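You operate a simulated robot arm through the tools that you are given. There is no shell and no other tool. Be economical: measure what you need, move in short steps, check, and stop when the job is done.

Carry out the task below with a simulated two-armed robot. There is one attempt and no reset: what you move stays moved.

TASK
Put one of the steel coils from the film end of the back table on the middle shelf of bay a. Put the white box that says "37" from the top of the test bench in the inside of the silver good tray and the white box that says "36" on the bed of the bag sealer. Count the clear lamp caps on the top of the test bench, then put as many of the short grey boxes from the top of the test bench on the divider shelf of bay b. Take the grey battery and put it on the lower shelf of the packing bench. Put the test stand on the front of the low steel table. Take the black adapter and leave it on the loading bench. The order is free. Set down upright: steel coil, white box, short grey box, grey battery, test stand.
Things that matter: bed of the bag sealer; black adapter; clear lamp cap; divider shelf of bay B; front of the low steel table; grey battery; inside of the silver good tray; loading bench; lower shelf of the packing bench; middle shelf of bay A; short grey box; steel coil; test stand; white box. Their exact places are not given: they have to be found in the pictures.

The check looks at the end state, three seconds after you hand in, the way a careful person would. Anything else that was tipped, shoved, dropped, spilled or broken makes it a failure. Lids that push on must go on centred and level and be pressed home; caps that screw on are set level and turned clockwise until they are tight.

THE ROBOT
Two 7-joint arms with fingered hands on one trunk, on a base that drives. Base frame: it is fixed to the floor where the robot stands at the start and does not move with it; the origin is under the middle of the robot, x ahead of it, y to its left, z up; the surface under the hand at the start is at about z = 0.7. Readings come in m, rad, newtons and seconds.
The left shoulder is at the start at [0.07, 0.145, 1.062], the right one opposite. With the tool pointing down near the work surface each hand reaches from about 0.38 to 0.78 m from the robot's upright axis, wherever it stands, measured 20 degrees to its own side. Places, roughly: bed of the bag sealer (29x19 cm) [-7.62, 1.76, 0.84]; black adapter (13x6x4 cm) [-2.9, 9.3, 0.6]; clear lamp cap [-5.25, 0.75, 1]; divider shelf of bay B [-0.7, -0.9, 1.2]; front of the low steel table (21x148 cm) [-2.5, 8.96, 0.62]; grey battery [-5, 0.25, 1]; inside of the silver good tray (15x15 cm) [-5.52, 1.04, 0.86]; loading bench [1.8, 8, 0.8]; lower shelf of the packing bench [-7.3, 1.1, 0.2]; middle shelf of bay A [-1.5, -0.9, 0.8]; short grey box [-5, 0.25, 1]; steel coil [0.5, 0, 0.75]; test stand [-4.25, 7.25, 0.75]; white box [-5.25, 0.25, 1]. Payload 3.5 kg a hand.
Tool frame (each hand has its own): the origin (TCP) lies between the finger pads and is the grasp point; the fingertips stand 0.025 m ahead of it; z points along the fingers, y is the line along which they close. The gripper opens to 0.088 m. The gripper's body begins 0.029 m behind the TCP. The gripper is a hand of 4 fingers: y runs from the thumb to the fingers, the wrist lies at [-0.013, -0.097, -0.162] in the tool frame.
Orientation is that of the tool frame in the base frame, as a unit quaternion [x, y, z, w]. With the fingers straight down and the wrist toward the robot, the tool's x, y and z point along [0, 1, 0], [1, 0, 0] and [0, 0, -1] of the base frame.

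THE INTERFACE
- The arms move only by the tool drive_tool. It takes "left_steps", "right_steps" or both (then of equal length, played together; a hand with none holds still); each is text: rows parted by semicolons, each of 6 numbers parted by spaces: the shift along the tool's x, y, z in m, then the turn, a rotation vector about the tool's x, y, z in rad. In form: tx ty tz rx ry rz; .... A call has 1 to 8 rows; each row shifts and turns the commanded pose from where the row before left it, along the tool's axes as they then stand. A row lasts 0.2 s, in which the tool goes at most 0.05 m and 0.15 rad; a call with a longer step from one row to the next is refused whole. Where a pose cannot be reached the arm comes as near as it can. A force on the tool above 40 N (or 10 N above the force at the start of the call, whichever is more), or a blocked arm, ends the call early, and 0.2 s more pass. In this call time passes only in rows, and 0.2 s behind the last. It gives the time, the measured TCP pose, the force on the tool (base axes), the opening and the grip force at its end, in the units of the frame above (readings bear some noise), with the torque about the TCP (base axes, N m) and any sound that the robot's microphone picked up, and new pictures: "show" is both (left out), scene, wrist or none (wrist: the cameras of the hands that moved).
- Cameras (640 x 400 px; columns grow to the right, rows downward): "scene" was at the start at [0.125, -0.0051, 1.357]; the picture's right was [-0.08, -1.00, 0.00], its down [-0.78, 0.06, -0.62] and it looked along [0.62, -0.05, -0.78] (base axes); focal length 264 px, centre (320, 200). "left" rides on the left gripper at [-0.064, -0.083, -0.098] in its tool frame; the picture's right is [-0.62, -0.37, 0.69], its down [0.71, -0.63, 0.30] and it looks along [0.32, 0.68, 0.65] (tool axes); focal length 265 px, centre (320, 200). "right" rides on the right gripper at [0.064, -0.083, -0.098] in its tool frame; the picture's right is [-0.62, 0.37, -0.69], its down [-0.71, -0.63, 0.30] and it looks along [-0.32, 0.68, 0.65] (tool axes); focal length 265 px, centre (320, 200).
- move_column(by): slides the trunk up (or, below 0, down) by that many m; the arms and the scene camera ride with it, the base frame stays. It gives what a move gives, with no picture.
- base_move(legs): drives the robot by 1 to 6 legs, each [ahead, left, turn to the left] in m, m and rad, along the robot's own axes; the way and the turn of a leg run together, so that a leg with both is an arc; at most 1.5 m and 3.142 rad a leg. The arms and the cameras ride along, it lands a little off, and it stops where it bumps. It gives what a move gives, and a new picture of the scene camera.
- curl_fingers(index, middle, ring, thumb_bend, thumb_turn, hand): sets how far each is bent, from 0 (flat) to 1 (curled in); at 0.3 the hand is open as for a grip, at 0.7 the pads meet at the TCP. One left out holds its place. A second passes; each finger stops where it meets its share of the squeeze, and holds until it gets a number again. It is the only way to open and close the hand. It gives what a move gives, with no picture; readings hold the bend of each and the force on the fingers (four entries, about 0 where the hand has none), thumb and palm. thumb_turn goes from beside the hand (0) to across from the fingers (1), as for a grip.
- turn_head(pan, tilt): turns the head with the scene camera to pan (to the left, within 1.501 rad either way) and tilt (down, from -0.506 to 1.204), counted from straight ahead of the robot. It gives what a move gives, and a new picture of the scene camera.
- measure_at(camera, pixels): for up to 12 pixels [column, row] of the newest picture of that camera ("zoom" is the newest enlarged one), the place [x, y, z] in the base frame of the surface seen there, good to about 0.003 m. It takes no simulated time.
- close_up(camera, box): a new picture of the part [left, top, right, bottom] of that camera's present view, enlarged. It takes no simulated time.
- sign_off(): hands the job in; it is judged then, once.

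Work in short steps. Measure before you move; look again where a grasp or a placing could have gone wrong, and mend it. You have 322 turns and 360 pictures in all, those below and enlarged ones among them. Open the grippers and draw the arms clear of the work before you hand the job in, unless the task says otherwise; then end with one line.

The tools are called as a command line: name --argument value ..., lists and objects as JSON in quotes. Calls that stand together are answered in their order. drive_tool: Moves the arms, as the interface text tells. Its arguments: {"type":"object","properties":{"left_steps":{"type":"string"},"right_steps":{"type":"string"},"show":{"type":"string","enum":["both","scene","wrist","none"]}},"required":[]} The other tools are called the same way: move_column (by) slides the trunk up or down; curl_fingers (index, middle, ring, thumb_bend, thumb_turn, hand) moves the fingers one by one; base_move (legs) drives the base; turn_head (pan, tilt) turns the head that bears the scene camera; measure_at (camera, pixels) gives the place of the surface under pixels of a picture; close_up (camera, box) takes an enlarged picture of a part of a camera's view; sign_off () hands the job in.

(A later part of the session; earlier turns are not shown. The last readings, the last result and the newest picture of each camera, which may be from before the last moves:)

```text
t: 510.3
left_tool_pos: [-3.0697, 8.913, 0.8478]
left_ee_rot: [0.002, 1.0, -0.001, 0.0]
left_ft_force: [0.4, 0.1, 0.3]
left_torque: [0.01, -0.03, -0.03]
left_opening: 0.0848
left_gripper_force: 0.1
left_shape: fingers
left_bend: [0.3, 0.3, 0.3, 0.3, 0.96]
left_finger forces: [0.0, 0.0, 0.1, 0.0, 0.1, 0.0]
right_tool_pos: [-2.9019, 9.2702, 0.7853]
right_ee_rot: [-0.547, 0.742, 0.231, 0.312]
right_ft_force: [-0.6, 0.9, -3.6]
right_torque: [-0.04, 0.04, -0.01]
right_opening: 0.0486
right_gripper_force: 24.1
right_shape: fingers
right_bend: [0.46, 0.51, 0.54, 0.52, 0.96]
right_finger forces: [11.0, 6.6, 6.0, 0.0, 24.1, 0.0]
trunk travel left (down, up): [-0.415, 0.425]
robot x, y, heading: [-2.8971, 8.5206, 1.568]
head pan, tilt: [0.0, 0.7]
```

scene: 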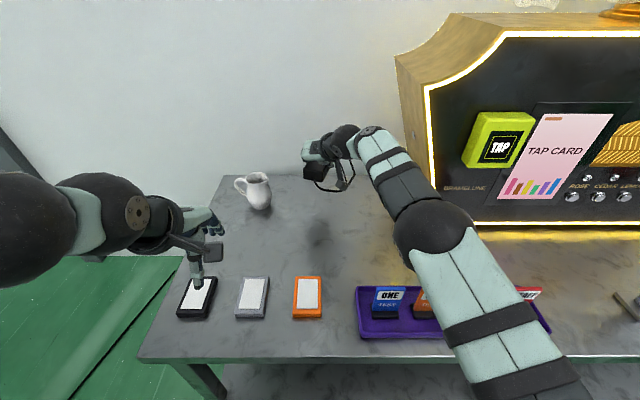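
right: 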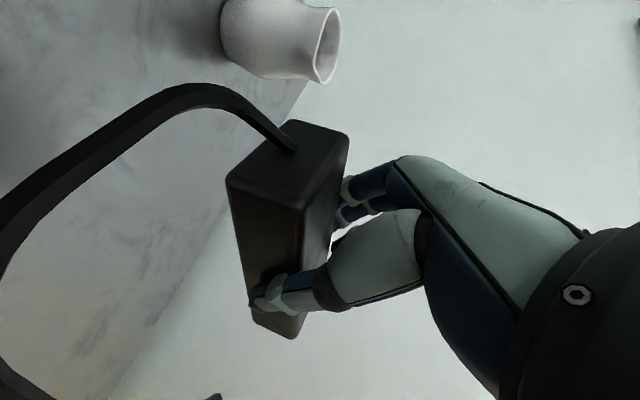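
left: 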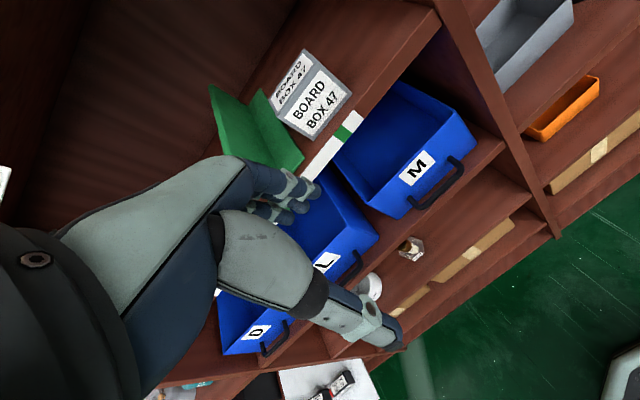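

Lifted well. Raise the trunk 0.25 and back away from the table.

move_column --by 0.25

base_move --legs '[[-0.6, 0, 0]]'

turn_head --pan -1.3 --tilt 0.4

```text
t: 512.9
left_tool_pos: [-3.07, 8.9145, 1.0963]
left_ee_rot: [0.002, 1.0, 0.0, -0.001]
left_ft_force: [0.6, -0.5, 0.1]
left_torque: [-0.01, 0.0, 0.01]
left_opening: 0.0846
left_gripper_force: 0.0
left_shape: fingers
left_bend: [0.3, 0.3, 0.3, 0.3, 0.96]
left_finger forces: [0.1, 0.0, 0.1, 0.1, 0.0, 0.1]
right_tool_pos: [-2.9023, 9.2697, 1.0339]
right_ee_rot: [-0.547, 0.742, 0.231, 0.312]
right_ft_force: [0.2, 0.2, -2.7]
right_torque: [-0.01, 0.01, 0.0]
right_opening: 0.0487
right_gripper_force: 24.1
right_shape: fingers
right_bend: [0.46, 0.51, 0.54, 0.52, 0.96]
right_finger forces: [11.1, 6.7, 6.1, 0.0, 24.1, 0.0]
trunk travel left (down, up): [-0.665, 0.175]
robot x, y, heading: [-2.8954, 8.5176, 1.568]
head pan, tilt: [0.0, 0.7]
```

```text
t: 516.2
left_tool_pos: [-3.0704, 8.331, 1.0981]
left_ee_rot: [0.003, 1.0, -0.001, -0.001]
left_ft_force: [-0.2, 0.2, 1.0]
left_torque: [0.0, -0.03, 0.01]
left_opening: 0.0846
left_gripper_force: 0.0
left_shape: fingers
left_bend: [0.3, 0.3, 0.3, 0.3, 0.96]
left_finger forces: [0.0, 0.1, 0.1, 0.0, 0.1, 0.0]
right_tool_pos: [-2.8996, 8.6873, 1.0329]
right_ee_rot: [-0.546, 0.743, 0.231, 0.312]
right_ft_force: [-0.1, -1.3, -2.5]
right_torque: [-0.01, 0.0, -0.02]
right_opening: 0.0488
right_gripper_force: 23.9
right_shape: fingers
right_bend: [0.46, 0.51, 0.54, 0.52, 0.96]
right_finger forces: [11.1, 6.7, 6.1, 0.0, 24.0, 0.1]
trunk travel left (down, up): [-0.665, 0.175]
robot x, y, heading: [-2.8997, 7.933, 1.566]
head pan, tilt: [0.0, 0.7]
```

scene: 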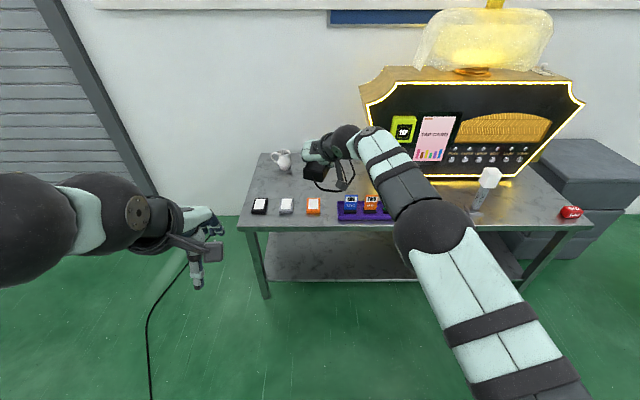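

```text
t: 517.7
left_tool_pos: [-3.0708, 8.3306, 1.0972]
left_ee_rot: [0.003, 1.0, -0.001, 0.0]
left_ft_force: [-1.4, 0.8, 1.3]
left_torque: [0.04, -0.03, 0.01]
left_opening: 0.0845
left_gripper_force: 0.1
left_shape: fingers
left_bend: [0.3, 0.3, 0.3, 0.3, 0.96]
left_finger forces: [0.1, 0.0, 0.0, 0.0, 0.1, 0.1]
right_tool_pos: [-2.8989, 8.6867, 1.0341]
right_ee_rot: [-0.546, 0.743, 0.23, 0.311]
right_ft_force: [1.1, -0.5, -3.3]
right_torque: [-0.07, 0.07, 0.01]
right_opening: 0.0487
right_gripper_force: 23.9
right_shape: fingers
right_bend: [0.46, 0.51, 0.54, 0.52, 0.96]
right_finger forces: [11.1, 6.7, 6.1, 0.1, 24.0, 0.0]
trunk travel left (down, up): [-0.665, 0.175]
robot x, y, heading: [-2.8948, 7.9299, 1.569]
head pan, tilt: [-1.3, 0.4]
```

scene: 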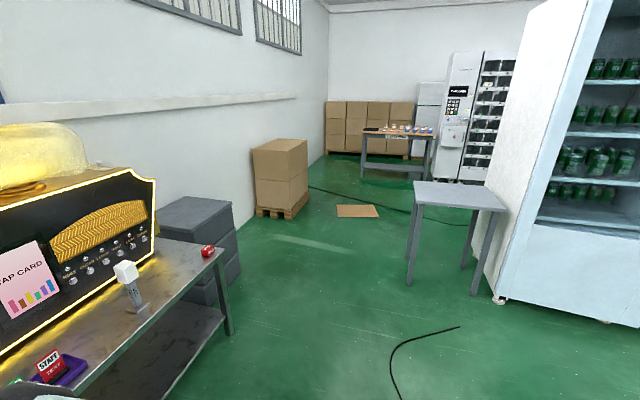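

The loading bench is ahead at (395,140). I measure it and obstacles: small table, cardboard, boxes.

measure_at --camera "scene" --pixels '[[425, 200], [410, 285], [357, 211], [375, 207], [285, 205], [370, 135], [430, 140], [400, 131], [235, 290], [480, 190], [365, 165], [420, 170]]'

close_up --camera "scene" --box '[340, 90, 460, 200]'

```text
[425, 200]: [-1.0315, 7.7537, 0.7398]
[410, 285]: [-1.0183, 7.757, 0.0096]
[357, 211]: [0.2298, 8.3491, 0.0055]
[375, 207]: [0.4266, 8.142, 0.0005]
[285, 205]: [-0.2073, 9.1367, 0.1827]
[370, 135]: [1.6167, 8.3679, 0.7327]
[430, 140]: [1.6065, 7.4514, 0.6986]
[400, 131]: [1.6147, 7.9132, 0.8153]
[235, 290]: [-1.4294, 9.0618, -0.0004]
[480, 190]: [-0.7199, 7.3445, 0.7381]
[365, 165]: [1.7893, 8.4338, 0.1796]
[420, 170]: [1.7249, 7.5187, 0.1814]
```

```text
3.64 times, centred on (400, 145) of scene
```

zoom: 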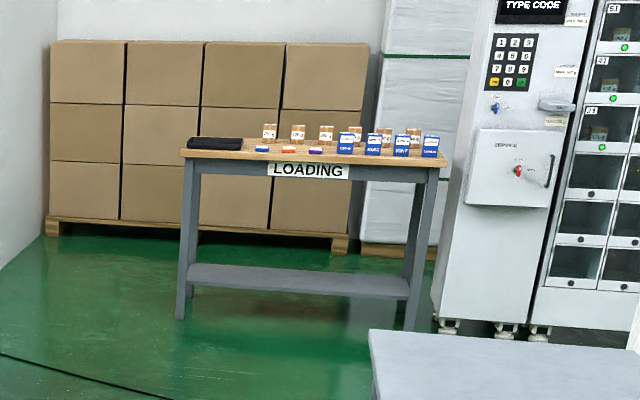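

Retract the right arm a bit (keeping orientation), then turn to face +x and drive.

drive_tool --right_steps "0.0293 0 -0.0301 0 0 0;0.0293 0 -0.0301 0 0 0;0.0293 0 -0.0301 0 0 0;0.0293 0 -0.0301 0 0 0;0.0293 0 -0.0301 0 0 0;0.0293 0 -0.0301 0 0 0" --show "wrist"

base_move --legs '[[0, 0, -1.57], [0, 0.45, 0], [1.0, 0, 0]]'

```text
t: 518.5
left_tool_pos: [-3.0713, 8.3303, 1.0973]
left_ee_rot: [0.003, 1.0, 0.0, 0.001]
left_ft_force: [0.5, -0.2, -0.6]
left_torque: [-0.03, -0.02, 0.02]
left_opening: 0.0847
left_gripper_force: 0.0
left_shape: fingers
left_bend: [0.3, 0.3, 0.3, 0.3, 0.96]
left_finger forces: [0.0, 0.0, 0.0, 0.0, 0.1, 0.1]
right_tool_pos: [-2.9218, 8.5397, 0.9081]
right_ee_rot: [-0.563, 0.777, 0.141, 0.244]
right_ft_force: [-1.4, -0.1, -2.6]
right_torque: [0.0, 0.01, -0.01]
right_opening: 0.0485
right_gripper_force: 21.2
right_shape: fingers
right_bend: [0.45, 0.51, 0.64, 0.54, 0.97]
right_finger forces: [12.6, 8.9, 0.3, 0.0, 21.1, 0.0]
trunk travel left (down, up): [-0.665, 0.175]
robot x, y, heading: [-2.8965, 7.9308, 1.566]
head pan, tilt: [-1.3, 0.4]
stopped in row 4 (right hand): the arm was blocked; the commanded pose is now the measured one
```

right: 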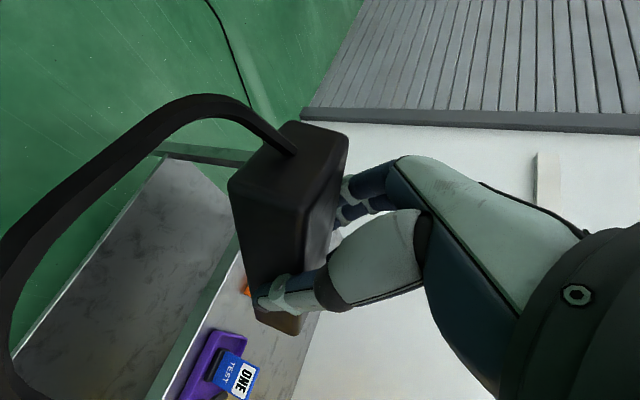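

```text
t: 529.8
left_tool_pos: [-1.5117, 8.5582, 1.0975]
left_ee_rot: [0.706, 0.708, 0.0, -0.001]
left_ft_force: [-0.6, 0.7, -0.5]
left_torque: [0.01, 0.0, -0.04]
left_opening: 0.0846
left_gripper_force: 0.1
left_shape: fingers
left_bend: [0.3, 0.3, 0.3, 0.3, 0.96]
left_finger forces: [0.0, 0.0, 0.1, 0.0, 0.1, 0.0]
right_tool_pos: [-1.3012, 8.412, 0.9084]
right_ee_rot: [0.145, 0.948, -0.072, 0.272]
right_ft_force: [-0.2, 0.0, -3.4]
right_torque: [0.0, 0.02, -0.02]
right_opening: 0.0482
right_gripper_force: 20.9
right_shape: fingers
right_bend: [0.45, 0.51, 0.65, 0.54, 0.97]
right_finger forces: [12.3, 8.1, 0.1, 0.0, 20.3, 0.1]
trunk travel left (down, up): [-0.665, 0.175]
robot x, y, heading: [-1.905, 8.383, 0.01]
head pan, tilt: [-1.3, 0.4]
```

scene: 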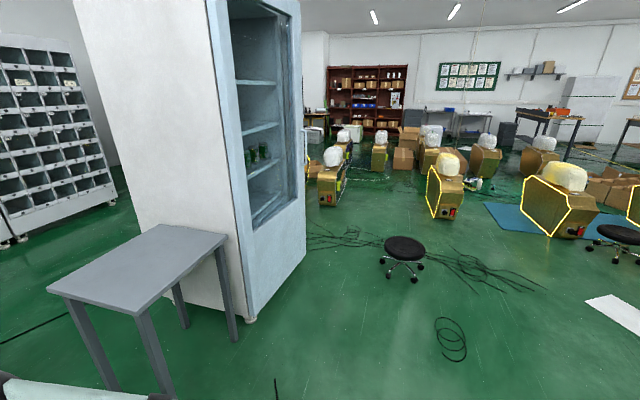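

The adapter is still held. Continue east along y≈8.38 past the small table, then look.

base_move --legs '[[1.25, 0, -0.01]]'

turn_head --pan -0.3 --tilt 0.6

```text
t: 536.2
left_tool_pos: [-0.2362, 8.5856, 1.0966]
left_ee_rot: [0.7, 0.714, -0.001, -0.002]
left_ft_force: [0.0, -0.2, -0.8]
left_torque: [0.02, 0.02, 0.02]
left_opening: 0.0847
left_gripper_force: 0.1
left_shape: fingers
left_bend: [0.3, 0.3, 0.3, 0.3, 0.96]
left_finger forces: [0.0, 0.1, 0.0, 0.0, 0.0, 0.0]
right_tool_pos: [-0.0218, 8.4423, 0.9091]
right_ee_rot: [0.137, 0.95, -0.069, 0.273]
right_ft_force: [0.4, 0.9, -3.0]
right_torque: [0.02, 0.03, -0.04]
right_opening: 0.0483
right_gripper_force: 20.8
right_shape: fingers
right_bend: [0.45, 0.51, 0.65, 0.54, 0.97]
right_finger forces: [12.4, 8.1, 0.1, 0.0, 20.3, 0.0]
trunk travel left (down, up): [-0.665, 0.175]
robot x, y, heading: [-0.6296, 8.4026, 0.026]
head pan, tilt: [-1.3, 0.4]
```

scene: 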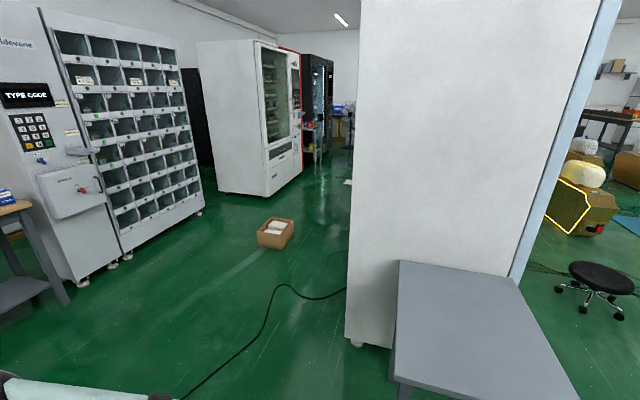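

```text
t: 537.5
left_tool_pos: [-0.2344, 8.5853, 1.0974]
left_ee_rot: [0.699, 0.715, 0.0, 0.001]
left_ft_force: [0.1, -0.7, 0.9]
left_torque: [-0.01, -0.03, 0.02]
left_opening: 0.0848
left_gripper_force: 0.0
left_shape: fingers
left_bend: [0.3, 0.3, 0.3, 0.3, 0.96]
left_finger forces: [0.1, 0.0, 0.0, 0.0, 0.0, 0.0]
right_tool_pos: [-0.0225, 8.4418, 0.9101]
right_ee_rot: [0.138, 0.95, -0.069, 0.273]
right_ft_force: [0.0, 0.3, -2.9]
right_torque: [-0.01, 0.01, 0.0]
right_opening: 0.0482
right_gripper_force: 20.5
right_shape: fingers
right_bend: [0.45, 0.51, 0.65, 0.54, 0.97]
right_finger forces: [12.4, 8.1, 0.1, 0.0, 20.3, 0.1]
trunk travel left (down, up): [-0.665, 0.175]
robot x, y, heading: [-0.6268, 8.403, 0.027]
head pan, tilt: [-0.3, 0.6]
```

scene: 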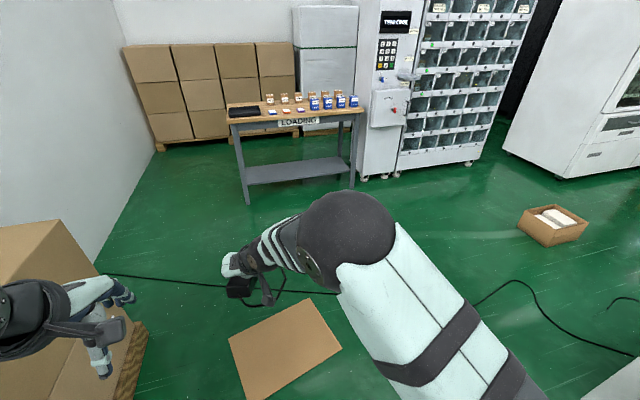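

measure_at --camera "scene" --pixels '[[605, 385], [230, 340], [250, 397], [340, 345], [308, 302], [230, 120], [360, 108], [290, 117], [245, 113], [140, 340], [300, 116]]'

close_up --camera "scene" --box '[215, 75, 375, 175]'

```text
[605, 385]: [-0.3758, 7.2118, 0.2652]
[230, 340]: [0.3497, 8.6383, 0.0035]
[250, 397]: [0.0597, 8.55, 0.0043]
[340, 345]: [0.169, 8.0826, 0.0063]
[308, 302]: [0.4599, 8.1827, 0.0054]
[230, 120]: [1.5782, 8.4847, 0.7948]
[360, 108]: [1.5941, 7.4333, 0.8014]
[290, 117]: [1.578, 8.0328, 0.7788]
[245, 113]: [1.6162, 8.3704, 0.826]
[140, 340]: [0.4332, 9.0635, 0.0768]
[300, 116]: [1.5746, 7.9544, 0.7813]
```

```text
4.00 times, centred on (295, 125) of scene
```

zoom: 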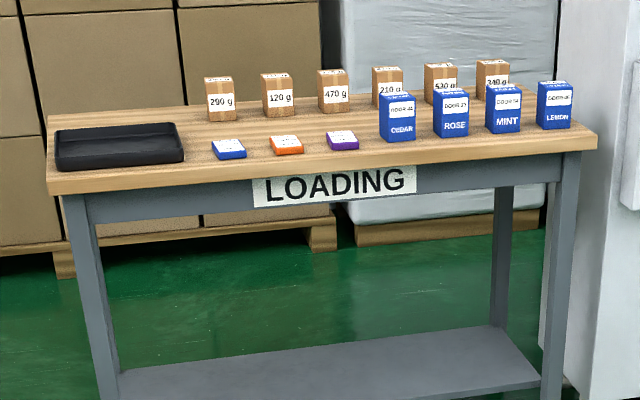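

Cardboard spans x 0.06–0.46, y 8.08–8.64; I go around its south side to (0.0,7.72), then to x≈0.7.

base_move --legs '[[0.3, -0.33, -0.026], [0.33, -0.36, 0], [0.7, 0, 0]]'

turn_head --pan 0.25 --tilt 0.6

close_up --camera "scene" --box '[180, 60, 500, 260]'

```text
t: 546.0
left_tool_pos: [1.0837, 7.9191, 1.0985]
left_ee_rot: [0.701, 0.714, 0.0, -0.001]
left_ft_force: [-0.2, 0.0, 0.0]
left_torque: [0.01, 0.01, 0.0]
left_opening: 0.0849
left_gripper_force: 0.1
left_shape: fingers
left_bend: [0.3, 0.3, 0.3, 0.3, 0.96]
left_finger forces: [0.0, 0.1, 0.0, 0.0, 0.1, 0.0]
right_tool_pos: [1.2977, 7.7766, 0.9087]
right_ee_rot: [0.139, 0.949, -0.069, 0.273]
right_ft_force: [-0.1, 0.5, -2.8]
right_torque: [0.0, 0.02, 0.0]
right_opening: 0.0484
right_gripper_force: 20.4
right_shape: fingers
right_bend: [0.45, 0.51, 0.65, 0.54, 0.97]
right_finger forces: [12.5, 8.3, 0.2, 0.0, 20.3, 0.0]
trunk travel left (down, up): [-0.665, 0.175]
robot x, y, heading: [0.6923, 7.7402, 0.021]
head pan, tilt: [-0.3, 0.6]
```

scene: 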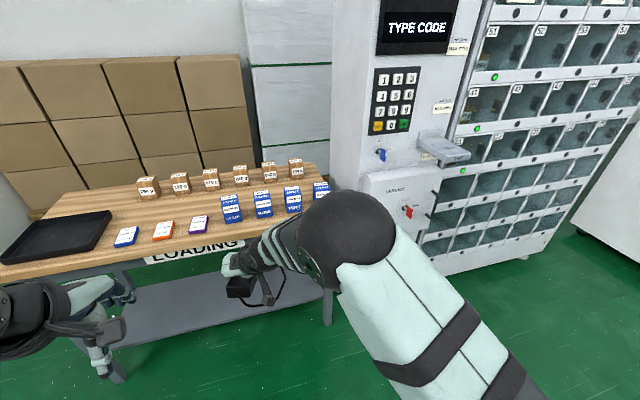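

```text
t: 547.0
left_tool_pos: [1.0849, 7.9208, 1.0981]
left_ee_rot: [0.701, 0.714, 0.0, -0.001]
left_ft_force: [-0.9, -0.6, -0.5]
left_torque: [0.01, 0.0, 0.0]
left_opening: 0.0848
left_gripper_force: 0.1
left_shape: fingers
left_bend: [0.3, 0.3, 0.3, 0.3, 0.96]
left_finger forces: [0.0, 0.1, 0.0, 0.0, 0.1, 0.1]
right_tool_pos: [1.2967, 7.7759, 0.908]
right_ee_rot: [0.139, 0.949, -0.07, 0.273]
right_ft_force: [-0.7, -1.2, -3.3]
right_torque: [0.02, 0.0, -0.02]
right_opening: 0.0485
right_gripper_force: 20.4
right_shape: fingers
right_bend: [0.45, 0.51, 0.65, 0.54, 0.97]
right_finger forces: [12.4, 8.3, 0.2, 0.0, 20.5, 0.1]
trunk travel left (down, up): [-0.665, 0.175]
robot x, y, heading: [0.6895, 7.7396, 0.026]
head pan, tilt: [0.25, 0.6]
```

scene: 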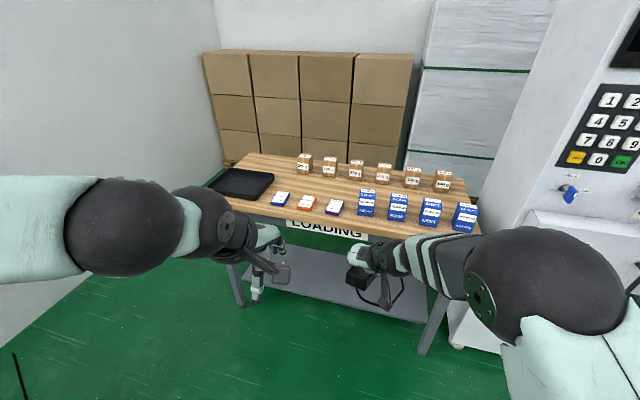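

```text
2.00 times, centred on (340, 160) of scene
```

zoom: 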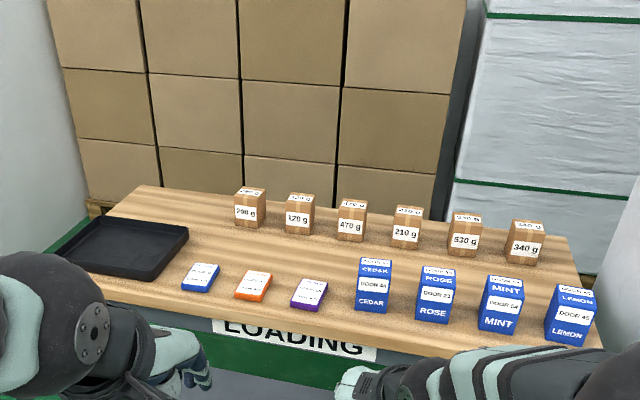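

Measure the free zone behind the three flat packs.

measure_at --camera "zoom" --pixels '[[250, 226], [300, 233], [350, 240], [205, 264], [258, 272], [310, 280], [278, 250], [190, 235], [150, 205], [330, 325], [230, 290], [375, 258]]'

```text
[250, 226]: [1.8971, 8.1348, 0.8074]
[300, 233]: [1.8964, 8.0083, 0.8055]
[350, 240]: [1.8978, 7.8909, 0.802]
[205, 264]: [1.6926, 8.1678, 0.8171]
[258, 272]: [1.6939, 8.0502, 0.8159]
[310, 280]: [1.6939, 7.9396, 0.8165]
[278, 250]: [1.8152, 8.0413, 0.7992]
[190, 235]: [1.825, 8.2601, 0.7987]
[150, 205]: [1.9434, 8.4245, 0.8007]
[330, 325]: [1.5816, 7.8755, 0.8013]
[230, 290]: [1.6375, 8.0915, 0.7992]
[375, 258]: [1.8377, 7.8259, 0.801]
```

Free band x 1.70–1.90 behind the packs, z 0.80; target ≈(1.815,8.02). My hand's pitch dropped by ~0.22 rad earlier, so I raise the hand and re-pitch it, then check the adapter's attitude.

drive_tool --right_steps "-0.018 -0.002 -0.028 0 0 0;-0.018 -0.002 -0.028 0 0 0;-0.018 -0.002 -0.028 0 0 0;0 0 0 0 -0.11 0;0 0 0 0 -0.11 0" --show "both"

close_up --camera "scene" --box '[300, 180, 480, 330]'

```text
t: 548.4
left_tool_pos: [1.0837, 7.921, 1.0982]
left_ee_rot: [0.699, 0.715, 0.0, -0.001]
left_ft_force: [-0.8, 0.0, 0.8]
left_torque: [0.0, 0.03, 0.02]
left_opening: 0.0848
left_gripper_force: 0.1
left_shape: fingers
left_bend: [0.3, 0.3, 0.3, 0.3, 0.96]
left_finger forces: [0.1, 0.0, 0.0, 0.0, 0.1, 0.0]
right_tool_pos: [1.3086, 7.7494, 1.0177]
right_ee_rot: [0.168, 0.914, -0.065, 0.364]
right_ft_force: [-0.2, -0.3, -2.7]
right_torque: [-0.03, 0.03, 0.0]
right_opening: 0.0482
right_gripper_force: 20.6
right_shape: fingers
right_bend: [0.45, 0.51, 0.65, 0.54, 0.98]
right_finger forces: [12.4, 8.1, 0.0, 0.1, 20.3, 0.0]
trunk travel left (down, up): [-0.665, 0.175]
robot x, y, heading: [0.6936, 7.7365, 0.026]
head pan, tilt: [0.25, 0.6]
stopped in row 5 (right hand): the arm was blocked; the commanded pose is now the measured one
```

scene: 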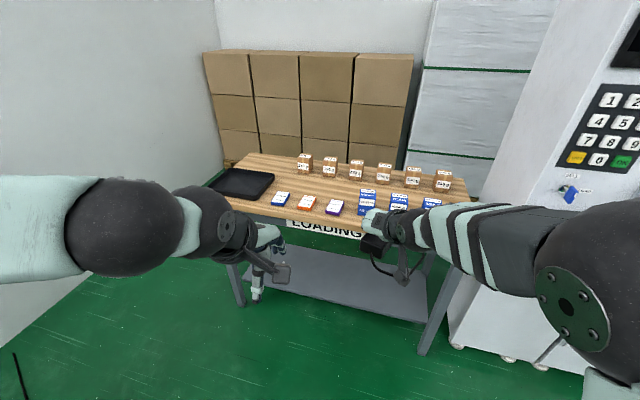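
right: 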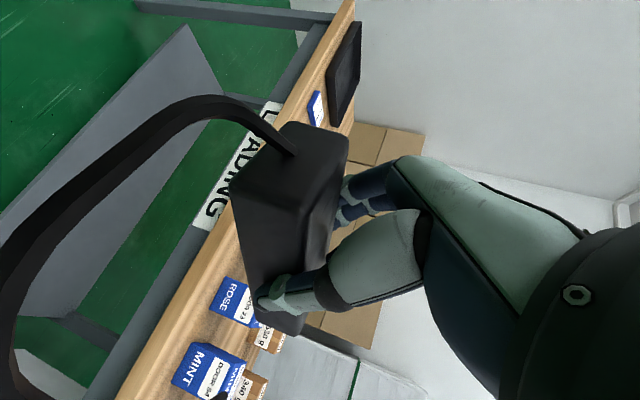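

```text
2.67 times, centred on (390, 255) of scene
```

zoom: 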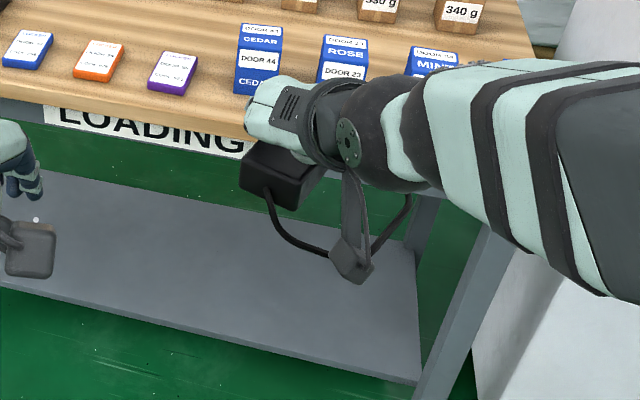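

Blocked slightly but pitch is now ~0.76. I measure the adapter's attitude from the wrist view.

measure_at --camera "right" --pixels '[[300, 128], [345, 140], [308, 205], [235, 180], [335, 180], [315, 260], [300, 325], [240, 240], [150, 110], [20, 250], [20, 380], [280, 190]]'

```text
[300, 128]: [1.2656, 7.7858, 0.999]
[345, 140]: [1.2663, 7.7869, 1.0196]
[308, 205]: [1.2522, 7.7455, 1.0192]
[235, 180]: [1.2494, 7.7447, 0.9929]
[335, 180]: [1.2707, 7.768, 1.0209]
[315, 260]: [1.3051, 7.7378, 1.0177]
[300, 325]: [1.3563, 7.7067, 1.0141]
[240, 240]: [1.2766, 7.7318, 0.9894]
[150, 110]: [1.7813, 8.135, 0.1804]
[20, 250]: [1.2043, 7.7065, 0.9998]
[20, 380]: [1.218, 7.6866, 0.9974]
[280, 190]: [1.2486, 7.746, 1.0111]
```

Adapter is nearly level (3° nose-down), bottom ≈0.035 below the TCP. I drive to put it over the free band.

base_move --legs '[[0.0, 0.3, -0.026], [0.4, 0, 0]]'

turn_head --pan 0.0 --tilt 0.75

```text
t: 552.6
left_tool_pos: [1.4865, 8.2294, 1.098]
left_ee_rot: [0.701, 0.713, 0.0, 0.0]
left_ft_force: [0.3, -0.5, 0.3]
left_torque: [-0.02, 0.0, 0.02]
left_opening: 0.0845
left_gripper_force: 0.0
left_shape: fingers
left_bend: [0.3, 0.3, 0.3, 0.3, 0.96]
left_finger forces: [0.0, 0.0, 0.0, 0.0, 0.0, 0.0]
right_tool_pos: [1.7097, 8.0597, 1.0187]
right_ee_rot: [0.168, 0.914, -0.066, 0.363]
right_ft_force: [0.2, -0.1, -3.1]
right_torque: [-0.01, 0.0, 0.01]
right_opening: 0.0481
right_gripper_force: 20.2
right_shape: fingers
right_bend: [0.45, 0.51, 0.65, 0.54, 0.98]
right_finger forces: [12.3, 8.1, 0.1, 0.1, 20.3, 0.1]
trunk travel left (down, up): [-0.665, 0.175]
robot x, y, heading: [1.0952, 8.0479, 0.024]
head pan, tilt: [0.25, 0.6]
```

scene: 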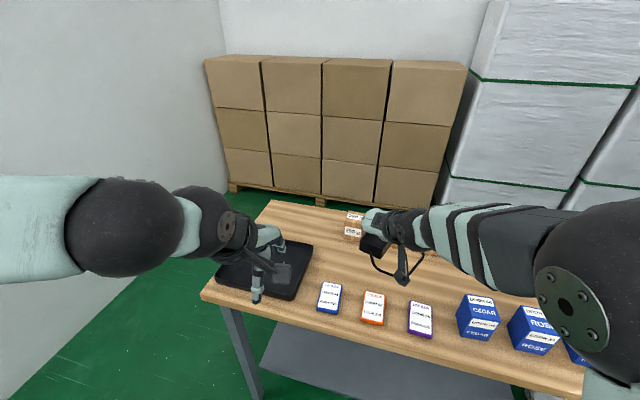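

```text
t: 553.4
left_tool_pos: [1.487, 8.2282, 1.0973]
left_ee_rot: [0.7, 0.714, -0.002, 0.0]
left_ft_force: [0.4, -0.3, 0.0]
left_torque: [-0.02, 0.01, -0.02]
left_opening: 0.0848
left_gripper_force: 0.0
left_shape: fingers
left_bend: [0.3, 0.3, 0.3, 0.3, 0.96]
left_finger forces: [0.0, 0.1, 0.0, 0.0, 0.0, 0.0]
right_tool_pos: [1.7111, 8.0589, 1.0174]
right_ee_rot: [0.167, 0.914, -0.066, 0.363]
right_ft_force: [-0.2, -0.3, -2.9]
right_torque: [0.02, 0.08, 0.01]
right_opening: 0.0483
right_gripper_force: 20.4
right_shape: fingers
right_bend: [0.45, 0.51, 0.65, 0.54, 0.98]
right_finger forces: [12.4, 8.0, 0.2, 0.0, 20.3, 0.0]
trunk travel left (down, up): [-0.665, 0.175]
robot x, y, heading: [1.0976, 8.0483, 0.022]
head pan, tilt: [0.0, 0.75]
```

scene: 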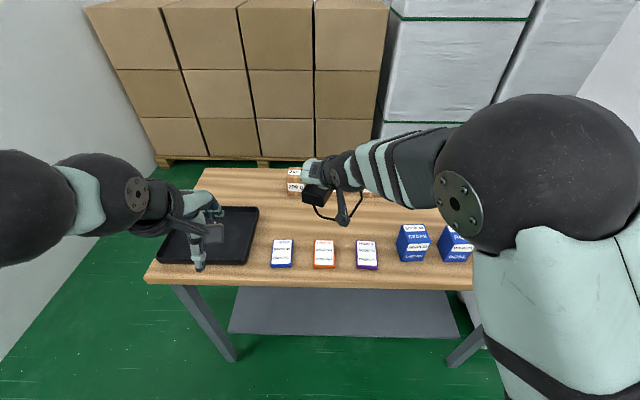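

Move forward 11 cm over the band and part way down.

drive_tool --right_steps "-0.0259 0.0103 0.0245 0 0 0;-0.0259 0.0103 0.0245 0 0 0;-0.0259 0.0103 0.0245 0 0 0;0.0275 0 0.0291 0 0 0;0.0275 0 0.0291 0 0 0;0.0275 0 0.0291 0 0 0" --show "both"

```text
t: 554.8
left_tool_pos: [1.4825, 8.2297, 1.099]
left_ee_rot: [0.7, 0.714, 0.001, 0.002]
left_ft_force: [0.2, -1.0, -0.4]
left_torque: [0.0, 0.0, 0.02]
left_opening: 0.085
left_gripper_force: 0.0
left_shape: fingers
left_bend: [0.3, 0.3, 0.3, 0.3, 0.96]
left_finger forces: [0.0, 0.1, 0.0, 0.0, 0.0, 0.1]
right_tool_pos: [1.8183, 8.0516, 0.9027]
right_ee_rot: [0.167, 0.912, -0.063, 0.368]
right_ft_force: [-0.6, 4.3, 9.8]
right_torque: [0.06, -0.91, 0.28]
right_opening: 0.0483
right_gripper_force: 29.8
right_shape: fingers
right_bend: [0.45, 0.51, 0.72, 0.53, 0.96]
right_finger forces: [8.7, 6.6, 26.1, 0.0, 17.9, 0.1]
trunk travel left (down, up): [-0.665, 0.175]
robot x, y, heading: [1.0946, 8.0467, 0.024]
head pan, tilt: [0.0, 0.75]
```

scene: 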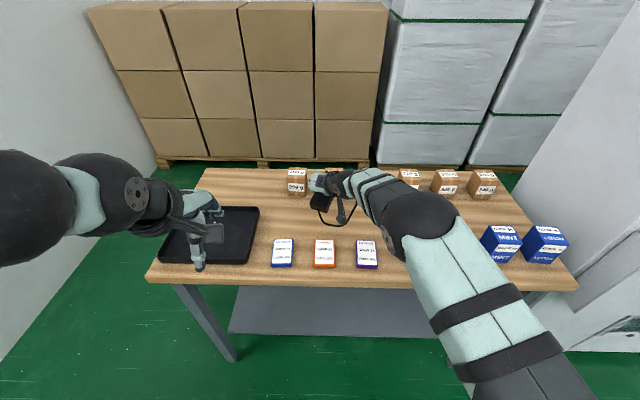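
right: 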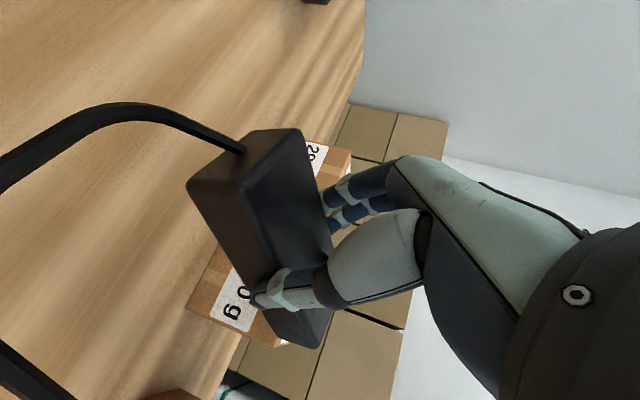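

The ring finger touches something (26 N), likely a weight box. I back up and retreat a little.

drive_tool --right_steps "-0.0275 0 -0.0291 0 0 0;0.0234 -0.0093 -0.0221 0 0 0" --show "both"

close_up --camera "scene" --box '[260, 140, 420, 250]'

```text
t: 555.4
left_tool_pos: [1.4848, 8.2301, 1.0992]
left_ee_rot: [0.7, 0.714, 0.0, 0.001]
left_ft_force: [-0.6, -0.5, -0.8]
left_torque: [-0.03, 0.0, -0.04]
left_opening: 0.0849
left_gripper_force: 0.1
left_shape: fingers
left_bend: [0.3, 0.3, 0.3, 0.3, 0.96]
left_finger forces: [0.0, 0.0, 0.0, 0.1, 0.0, 0.0]
right_tool_pos: [1.7893, 8.0515, 0.9389]
right_ee_rot: [0.168, 0.914, -0.068, 0.364]
right_ft_force: [1.0, 0.9, -2.5]
right_torque: [-0.01, 0.02, 0.01]
right_opening: 0.0478
right_gripper_force: 19.7
right_shape: fingers
right_bend: [0.45, 0.51, 0.65, 0.54, 0.97]
right_finger forces: [10.5, 7.0, 3.6, 0.1, 18.5, 0.0]
trunk travel left (down, up): [-0.665, 0.175]
robot x, y, heading: [1.0977, 8.0466, 0.024]
head pan, tilt: [0.0, 0.75]
```

scene: 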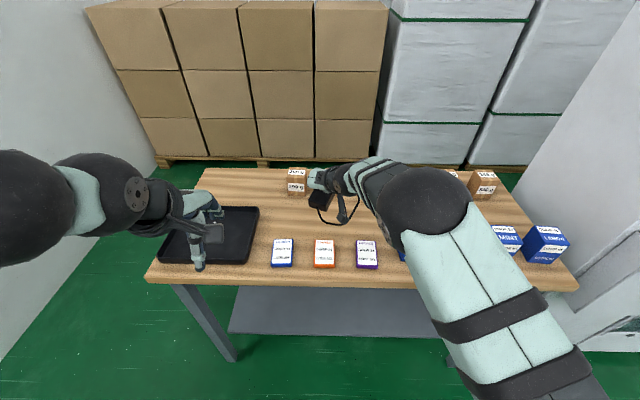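
right: 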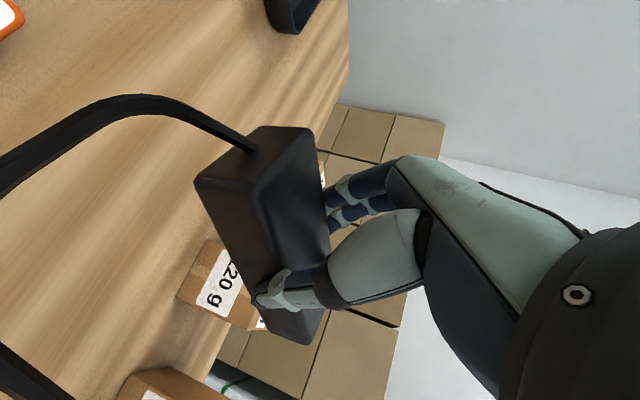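

```text
3.64 times, centred on (340, 195) of scene
```

zoom: 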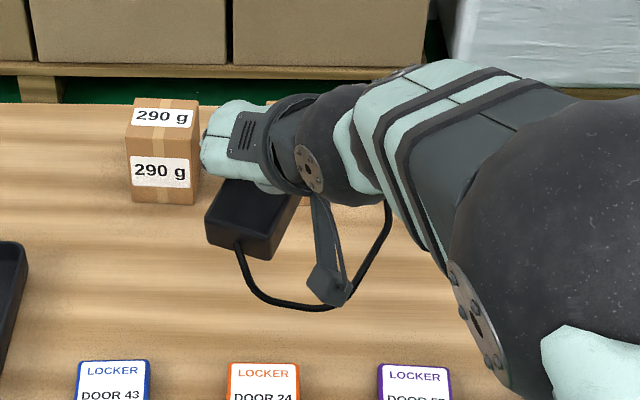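

I check whether the weight boxes moved: measure 290 g's front bottom corners and 120 g.

measure_at --camera "zoom" --pixels '[[136, 196], [192, 200], [132, 140], [193, 145], [140, 103], [193, 105], [125, 150]]'

measure_at --camera "right" --pixels '[[182, 292], [228, 318], [215, 245], [195, 270], [120, 395], [155, 375]]'

```text
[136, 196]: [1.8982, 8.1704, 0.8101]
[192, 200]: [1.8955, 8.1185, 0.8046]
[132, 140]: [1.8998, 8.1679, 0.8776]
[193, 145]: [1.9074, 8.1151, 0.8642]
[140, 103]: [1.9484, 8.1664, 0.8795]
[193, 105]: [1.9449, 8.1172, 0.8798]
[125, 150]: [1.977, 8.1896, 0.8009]
```

```text
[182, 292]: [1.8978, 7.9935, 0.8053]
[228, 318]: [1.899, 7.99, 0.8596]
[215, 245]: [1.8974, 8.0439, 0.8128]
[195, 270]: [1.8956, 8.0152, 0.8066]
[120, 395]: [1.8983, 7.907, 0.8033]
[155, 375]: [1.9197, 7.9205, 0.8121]
```

Boxes unmoved. New target (1.785,8.035): nearer, with the cord falling between the orange and purple packs. Adjust and lower to z≈0.875.

drive_tool --right_steps "-0.0016 -0.0168 0.0014 0 0 0;0.022 0 0.0233 0 0 0;0.022 0 0.0233 0 0 0" --show "both"

measure_at --camera "right" --pixels '[[20, 170], [100, 110], [20, 345], [5, 390], [250, 140], [300, 140], [205, 190], [300, 330]]'

```text
t: 556.1
left_tool_pos: [1.488, 8.2284, 1.097]
left_ee_rot: [0.701, 0.713, -0.001, -0.001]
left_ft_force: [0.3, 0.6, 0.0]
left_torque: [0.03, -0.01, -0.02]
left_opening: 0.0846
left_gripper_force: 0.1
left_shape: fingers
left_bend: [0.3, 0.3, 0.3, 0.3, 0.96]
left_finger forces: [0.1, 0.0, 0.0, 0.1, 0.1, 0.1]
right_tool_pos: [1.7886, 8.0365, 0.8733]
right_ee_rot: [0.167, 0.914, -0.066, 0.363]
right_ft_force: [0.5, 0.1, -2.4]
right_torque: [0.02, 0.02, -0.01]
right_opening: 0.048
right_gripper_force: 19.5
right_shape: fingers
right_bend: [0.45, 0.51, 0.65, 0.54, 0.97]
right_finger forces: [10.4, 7.0, 3.6, 0.0, 18.4, 0.1]
trunk travel left (down, up): [-0.665, 0.175]
robot x, y, heading: [1.0946, 8.0482, 0.023]
head pan, tilt: [0.0, 0.75]
```

scene: 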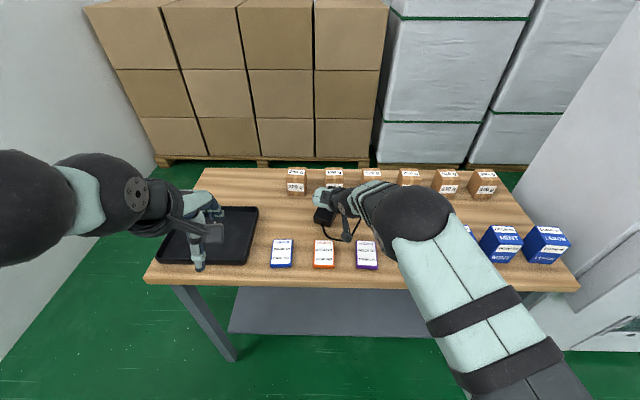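
right: 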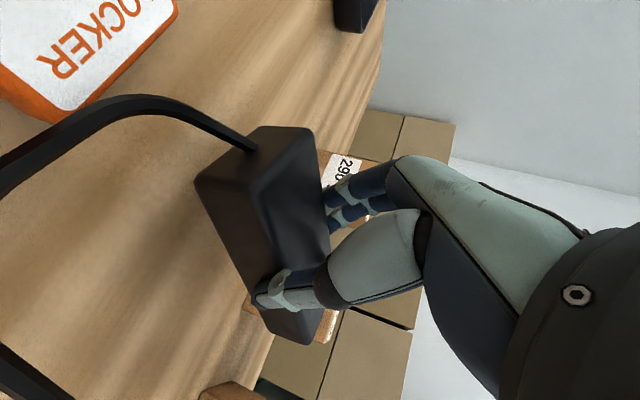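

```text
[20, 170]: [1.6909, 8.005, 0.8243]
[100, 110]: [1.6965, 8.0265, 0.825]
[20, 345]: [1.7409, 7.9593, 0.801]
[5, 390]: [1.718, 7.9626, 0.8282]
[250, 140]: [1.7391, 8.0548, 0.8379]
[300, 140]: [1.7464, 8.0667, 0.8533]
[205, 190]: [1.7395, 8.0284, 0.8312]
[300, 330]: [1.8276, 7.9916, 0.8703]
```

The adapter is nose-up ~9° and the cord nears the orange pack; I shift 1.2 cm forward, 6 mm right, and pitch back 0.15 rad.

drive_tool --right_steps "-0.0097 -0.0013 0.0091 0 0 0;0 0 0 0 0.15 0" --show "both"

measure_at --camera "right" --pixels '[[20, 170], [100, 112], [150, 105], [250, 140], [300, 140], [205, 190], [300, 330], [255, 200]]'

```text
t: 556.8
left_tool_pos: [1.4882, 8.2276, 1.0979]
left_ee_rot: [0.7, 0.714, -0.001, 0.0]
left_ft_force: [-0.5, 0.1, -0.2]
left_torque: [0.02, 0.0, -0.01]
left_opening: 0.0847
left_gripper_force: 0.0
left_shape: fingers
left_bend: [0.3, 0.3, 0.3, 0.3, 0.96]
left_finger forces: [0.0, 0.0, 0.0, 0.0, 0.0, 0.1]
right_tool_pos: [1.7988, 8.0319, 0.8734]
right_ee_rot: [0.173, 0.939, -0.053, 0.292]
right_ft_force: [-0.3, -0.6, -1.9]
right_torque: [0.04, 0.07, 0.02]
right_opening: 0.0477
right_gripper_force: 19.6
right_shape: fingers
right_bend: [0.45, 0.51, 0.65, 0.54, 0.97]
right_finger forces: [10.3, 6.9, 3.6, 0.0, 18.1, 0.0]
trunk travel left (down, up): [-0.665, 0.175]
robot x, y, heading: [1.0989, 8.0461, 0.021]
head pan, tilt: [0.0, 0.75]
```

scene: 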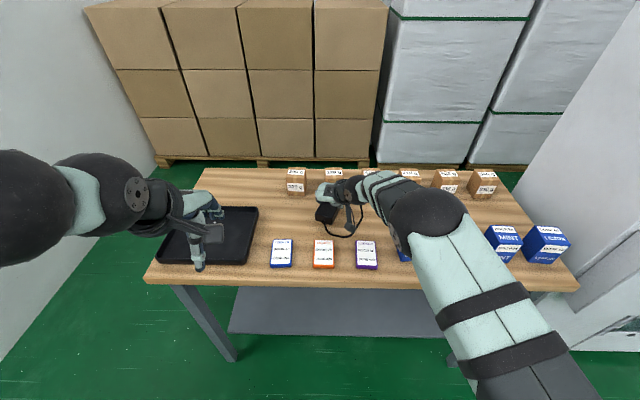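
right: 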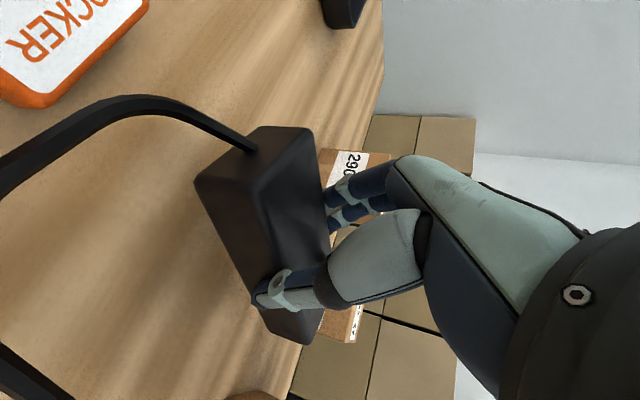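

```text
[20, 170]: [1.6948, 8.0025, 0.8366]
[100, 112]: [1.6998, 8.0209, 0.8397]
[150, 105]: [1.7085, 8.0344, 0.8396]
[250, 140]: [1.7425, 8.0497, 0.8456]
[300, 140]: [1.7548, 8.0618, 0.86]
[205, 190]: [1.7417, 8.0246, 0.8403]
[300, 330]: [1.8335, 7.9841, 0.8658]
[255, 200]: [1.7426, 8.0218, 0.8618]
```

Level to 3°. One more 1 cm forward/8 mm right, then lower in steps.

drive_tool --right_steps "-0.0101 -0.0039 0.0069 0 0 0;0.0057 0 0.0082 0 0 0;0.0034 0 0.0049 0 0 0" --show "both"

measure_at --camera "right" --pixels '[[20, 170], [100, 112], [205, 190], [300, 140], [300, 330]]'

```text
t: 557.5
left_tool_pos: [1.4874, 8.2288, 1.098]
left_ee_rot: [0.7, 0.714, 0.0, -0.001]
left_ft_force: [0.5, 0.1, -0.4]
left_torque: [-0.02, 0.04, 0.01]
left_opening: 0.0848
left_gripper_force: 0.0
left_shape: fingers
left_bend: [0.3, 0.3, 0.3, 0.3, 0.96]
left_finger forces: [0.2, 0.0, 0.1, 0.1, 0.0, 0.1]
right_tool_pos: [1.8088, 8.0237, 0.8572]
right_ee_rot: [0.173, 0.938, -0.053, 0.294]
right_ft_force: [-1.0, -0.5, -2.5]
right_torque: [-0.01, 0.04, 0.05]
right_opening: 0.0479
right_gripper_force: 19.6
right_shape: fingers
right_bend: [0.45, 0.51, 0.65, 0.54, 0.97]
right_finger forces: [10.3, 6.9, 3.6, 0.0, 18.1, 0.1]
trunk travel left (down, up): [-0.665, 0.175]
robot x, y, heading: [1.0932, 8.0489, 0.023]
head pan, tilt: [0.0, 0.75]
```

scene: 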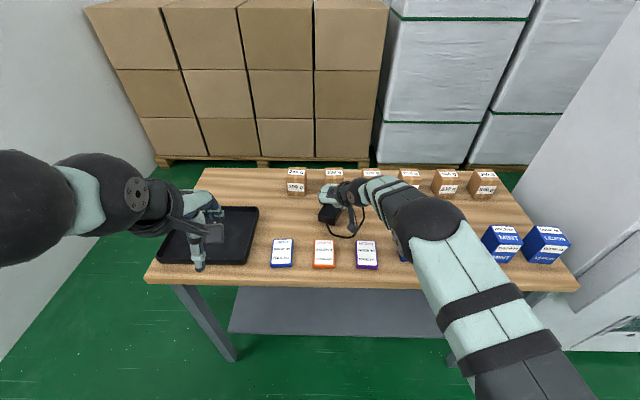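
right: 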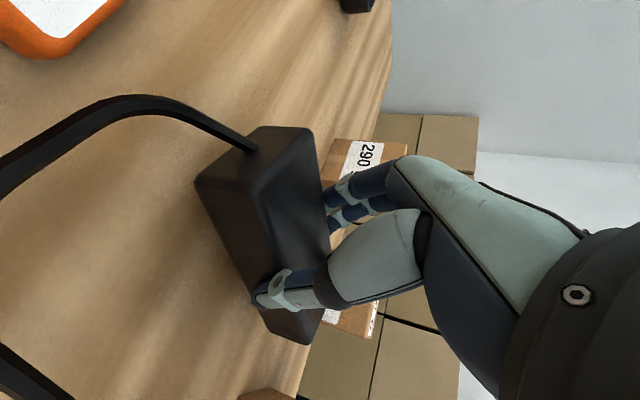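

```text
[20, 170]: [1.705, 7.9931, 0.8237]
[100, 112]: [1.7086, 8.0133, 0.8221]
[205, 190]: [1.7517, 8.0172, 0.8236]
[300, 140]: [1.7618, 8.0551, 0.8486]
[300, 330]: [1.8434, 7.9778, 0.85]
```

Clear of the packs. Creep down to contact.

drive_tool --right_steps "0.0034 0 0.0049 0 0 0;0.0017 0 0.0025 0 0 0" --show "none"

drive_tool --right_steps "0.0014 0 0.002 0 0 0;0.0014 0 0.002 0 0 0" --show "none"

```text
t: 558.1
left_tool_pos: [1.4874, 8.2288, 1.0975]
left_ee_rot: [0.7, 0.714, -0.001, 0.0]
left_ft_force: [-0.3, -0.2, -0.1]
left_torque: [0.02, -0.01, -0.01]
left_opening: 0.085
left_gripper_force: 0.0
left_shape: fingers
left_bend: [0.3, 0.3, 0.3, 0.3, 0.96]
left_finger forces: [0.0, 0.0, 0.0, 0.0, 0.0, 0.1]
right_tool_pos: [1.8069, 8.0235, 0.8486]
right_ee_rot: [0.173, 0.938, -0.052, 0.295]
right_ft_force: [-0.3, -0.3, -3.3]
right_torque: [0.0, 0.01, -0.01]
right_opening: 0.048
right_gripper_force: 19.3
right_shape: fingers
right_bend: [0.45, 0.51, 0.65, 0.54, 0.97]
right_finger forces: [10.2, 6.9, 3.6, 0.0, 18.1, 0.0]
trunk travel left (down, up): [-0.665, 0.175]
robot x, y, heading: [1.0948, 8.0467, 0.021]
head pan, tilt: [0.0, 0.75]
```

```text
t: 558.8
left_tool_pos: [1.4865, 8.2277, 1.0965]
left_ee_rot: [0.701, 0.713, -0.001, -0.001]
left_ft_force: [0.2, 0.2, -0.5]
left_torque: [-0.02, -0.02, -0.01]
left_opening: 0.0846
left_gripper_force: 0.1
left_shape: fingers
left_bend: [0.3, 0.3, 0.3, 0.3, 0.96]
left_finger forces: [0.1, 0.0, 0.1, 0.0, 0.0, 0.0]
right_tool_pos: [1.8074, 8.0222, 0.8443]
right_ee_rot: [0.172, 0.939, -0.053, 0.294]
right_ft_force: [-0.4, 0.1, -2.8]
right_torque: [-0.01, 0.03, 0.0]
right_opening: 0.0477
right_gripper_force: 19.5
right_shape: fingers
right_bend: [0.45, 0.51, 0.65, 0.54, 0.97]
right_finger forces: [10.3, 6.9, 3.6, 0.0, 18.2, 0.0]
trunk travel left (down, up): [-0.665, 0.175]
robot x, y, heading: [1.0967, 8.0489, 0.022]
head pan, tilt: [0.0, 0.75]
```

drive_tool --right_steps "0.0014 0 0.002 0 0 0;0.0014 0 0.002 0 0 0" --show "none"

drive_tool --right_steps "0.0014 0 0.002 0 0 0" --show "wrist"

```text
t: 559.4
left_tool_pos: [1.4859, 8.2289, 1.0977]
left_ee_rot: [0.7, 0.714, 0.0, 0.0]
left_ft_force: [0.4, -0.2, -0.5]
left_torque: [0.04, 0.0, 0.0]
left_opening: 0.0847
left_gripper_force: 0.1
left_shape: fingers
left_bend: [0.3, 0.3, 0.3, 0.3, 0.96]
left_finger forces: [0.0, 0.0, 0.0, 0.1, 0.0, 0.0]
right_tool_pos: [1.8067, 8.023, 0.841]
right_ee_rot: [0.174, 0.938, -0.053, 0.295]
right_ft_force: [0.3, -0.9, 2.6]
right_torque: [-0.02, 0.07, -0.02]
right_opening: 0.048
right_gripper_force: 21.3
right_shape: fingers
right_bend: [0.45, 0.51, 0.65, 0.54, 0.98]
right_finger forces: [10.4, 7.2, 3.2, 0.0, 19.9, 0.0]
trunk travel left (down, up): [-0.665, 0.175]
robot x, y, heading: [1.0947, 8.0469, 0.022]
head pan, tilt: [0.0, 0.75]
```

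```text
t: 559.8
left_tool_pos: [1.4853, 8.2287, 1.0988]
left_ee_rot: [0.7, 0.714, 0.001, 0.0]
left_ft_force: [-0.3, -0.3, -0.4]
left_torque: [-0.01, 0.01, 0.02]
left_opening: 0.0848
left_gripper_force: 0.1
left_shape: fingers
left_bend: [0.3, 0.3, 0.3, 0.3, 0.96]
left_finger forces: [0.1, 0.1, 0.0, 0.0, 0.1, 0.1]
right_tool_pos: [1.8067, 8.024, 0.8417]
right_ee_rot: [0.173, 0.938, -0.052, 0.297]
right_ft_force: [1.1, 0.7, 7.2]
right_torque: [-0.03, -0.04, -0.03]
right_opening: 0.0477
right_gripper_force: 21.6
right_shape: fingers
right_bend: [0.45, 0.51, 0.65, 0.54, 0.98]
right_finger forces: [10.9, 7.5, 5.6, 0.0, 20.3, 0.0]
trunk travel left (down, up): [-0.665, 0.175]
robot x, y, heading: [1.0937, 8.0451, 0.024]
head pan, tilt: [0.0, 0.75]
```

right: 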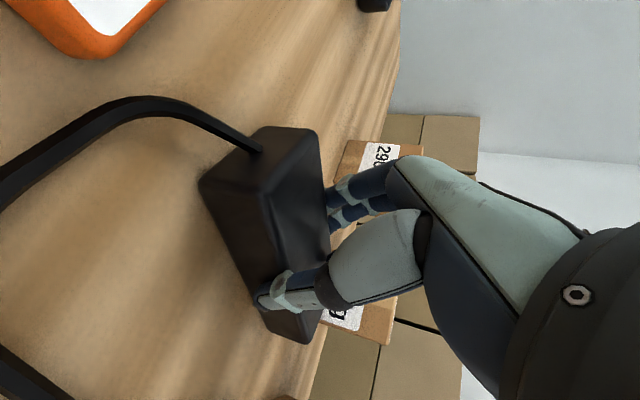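

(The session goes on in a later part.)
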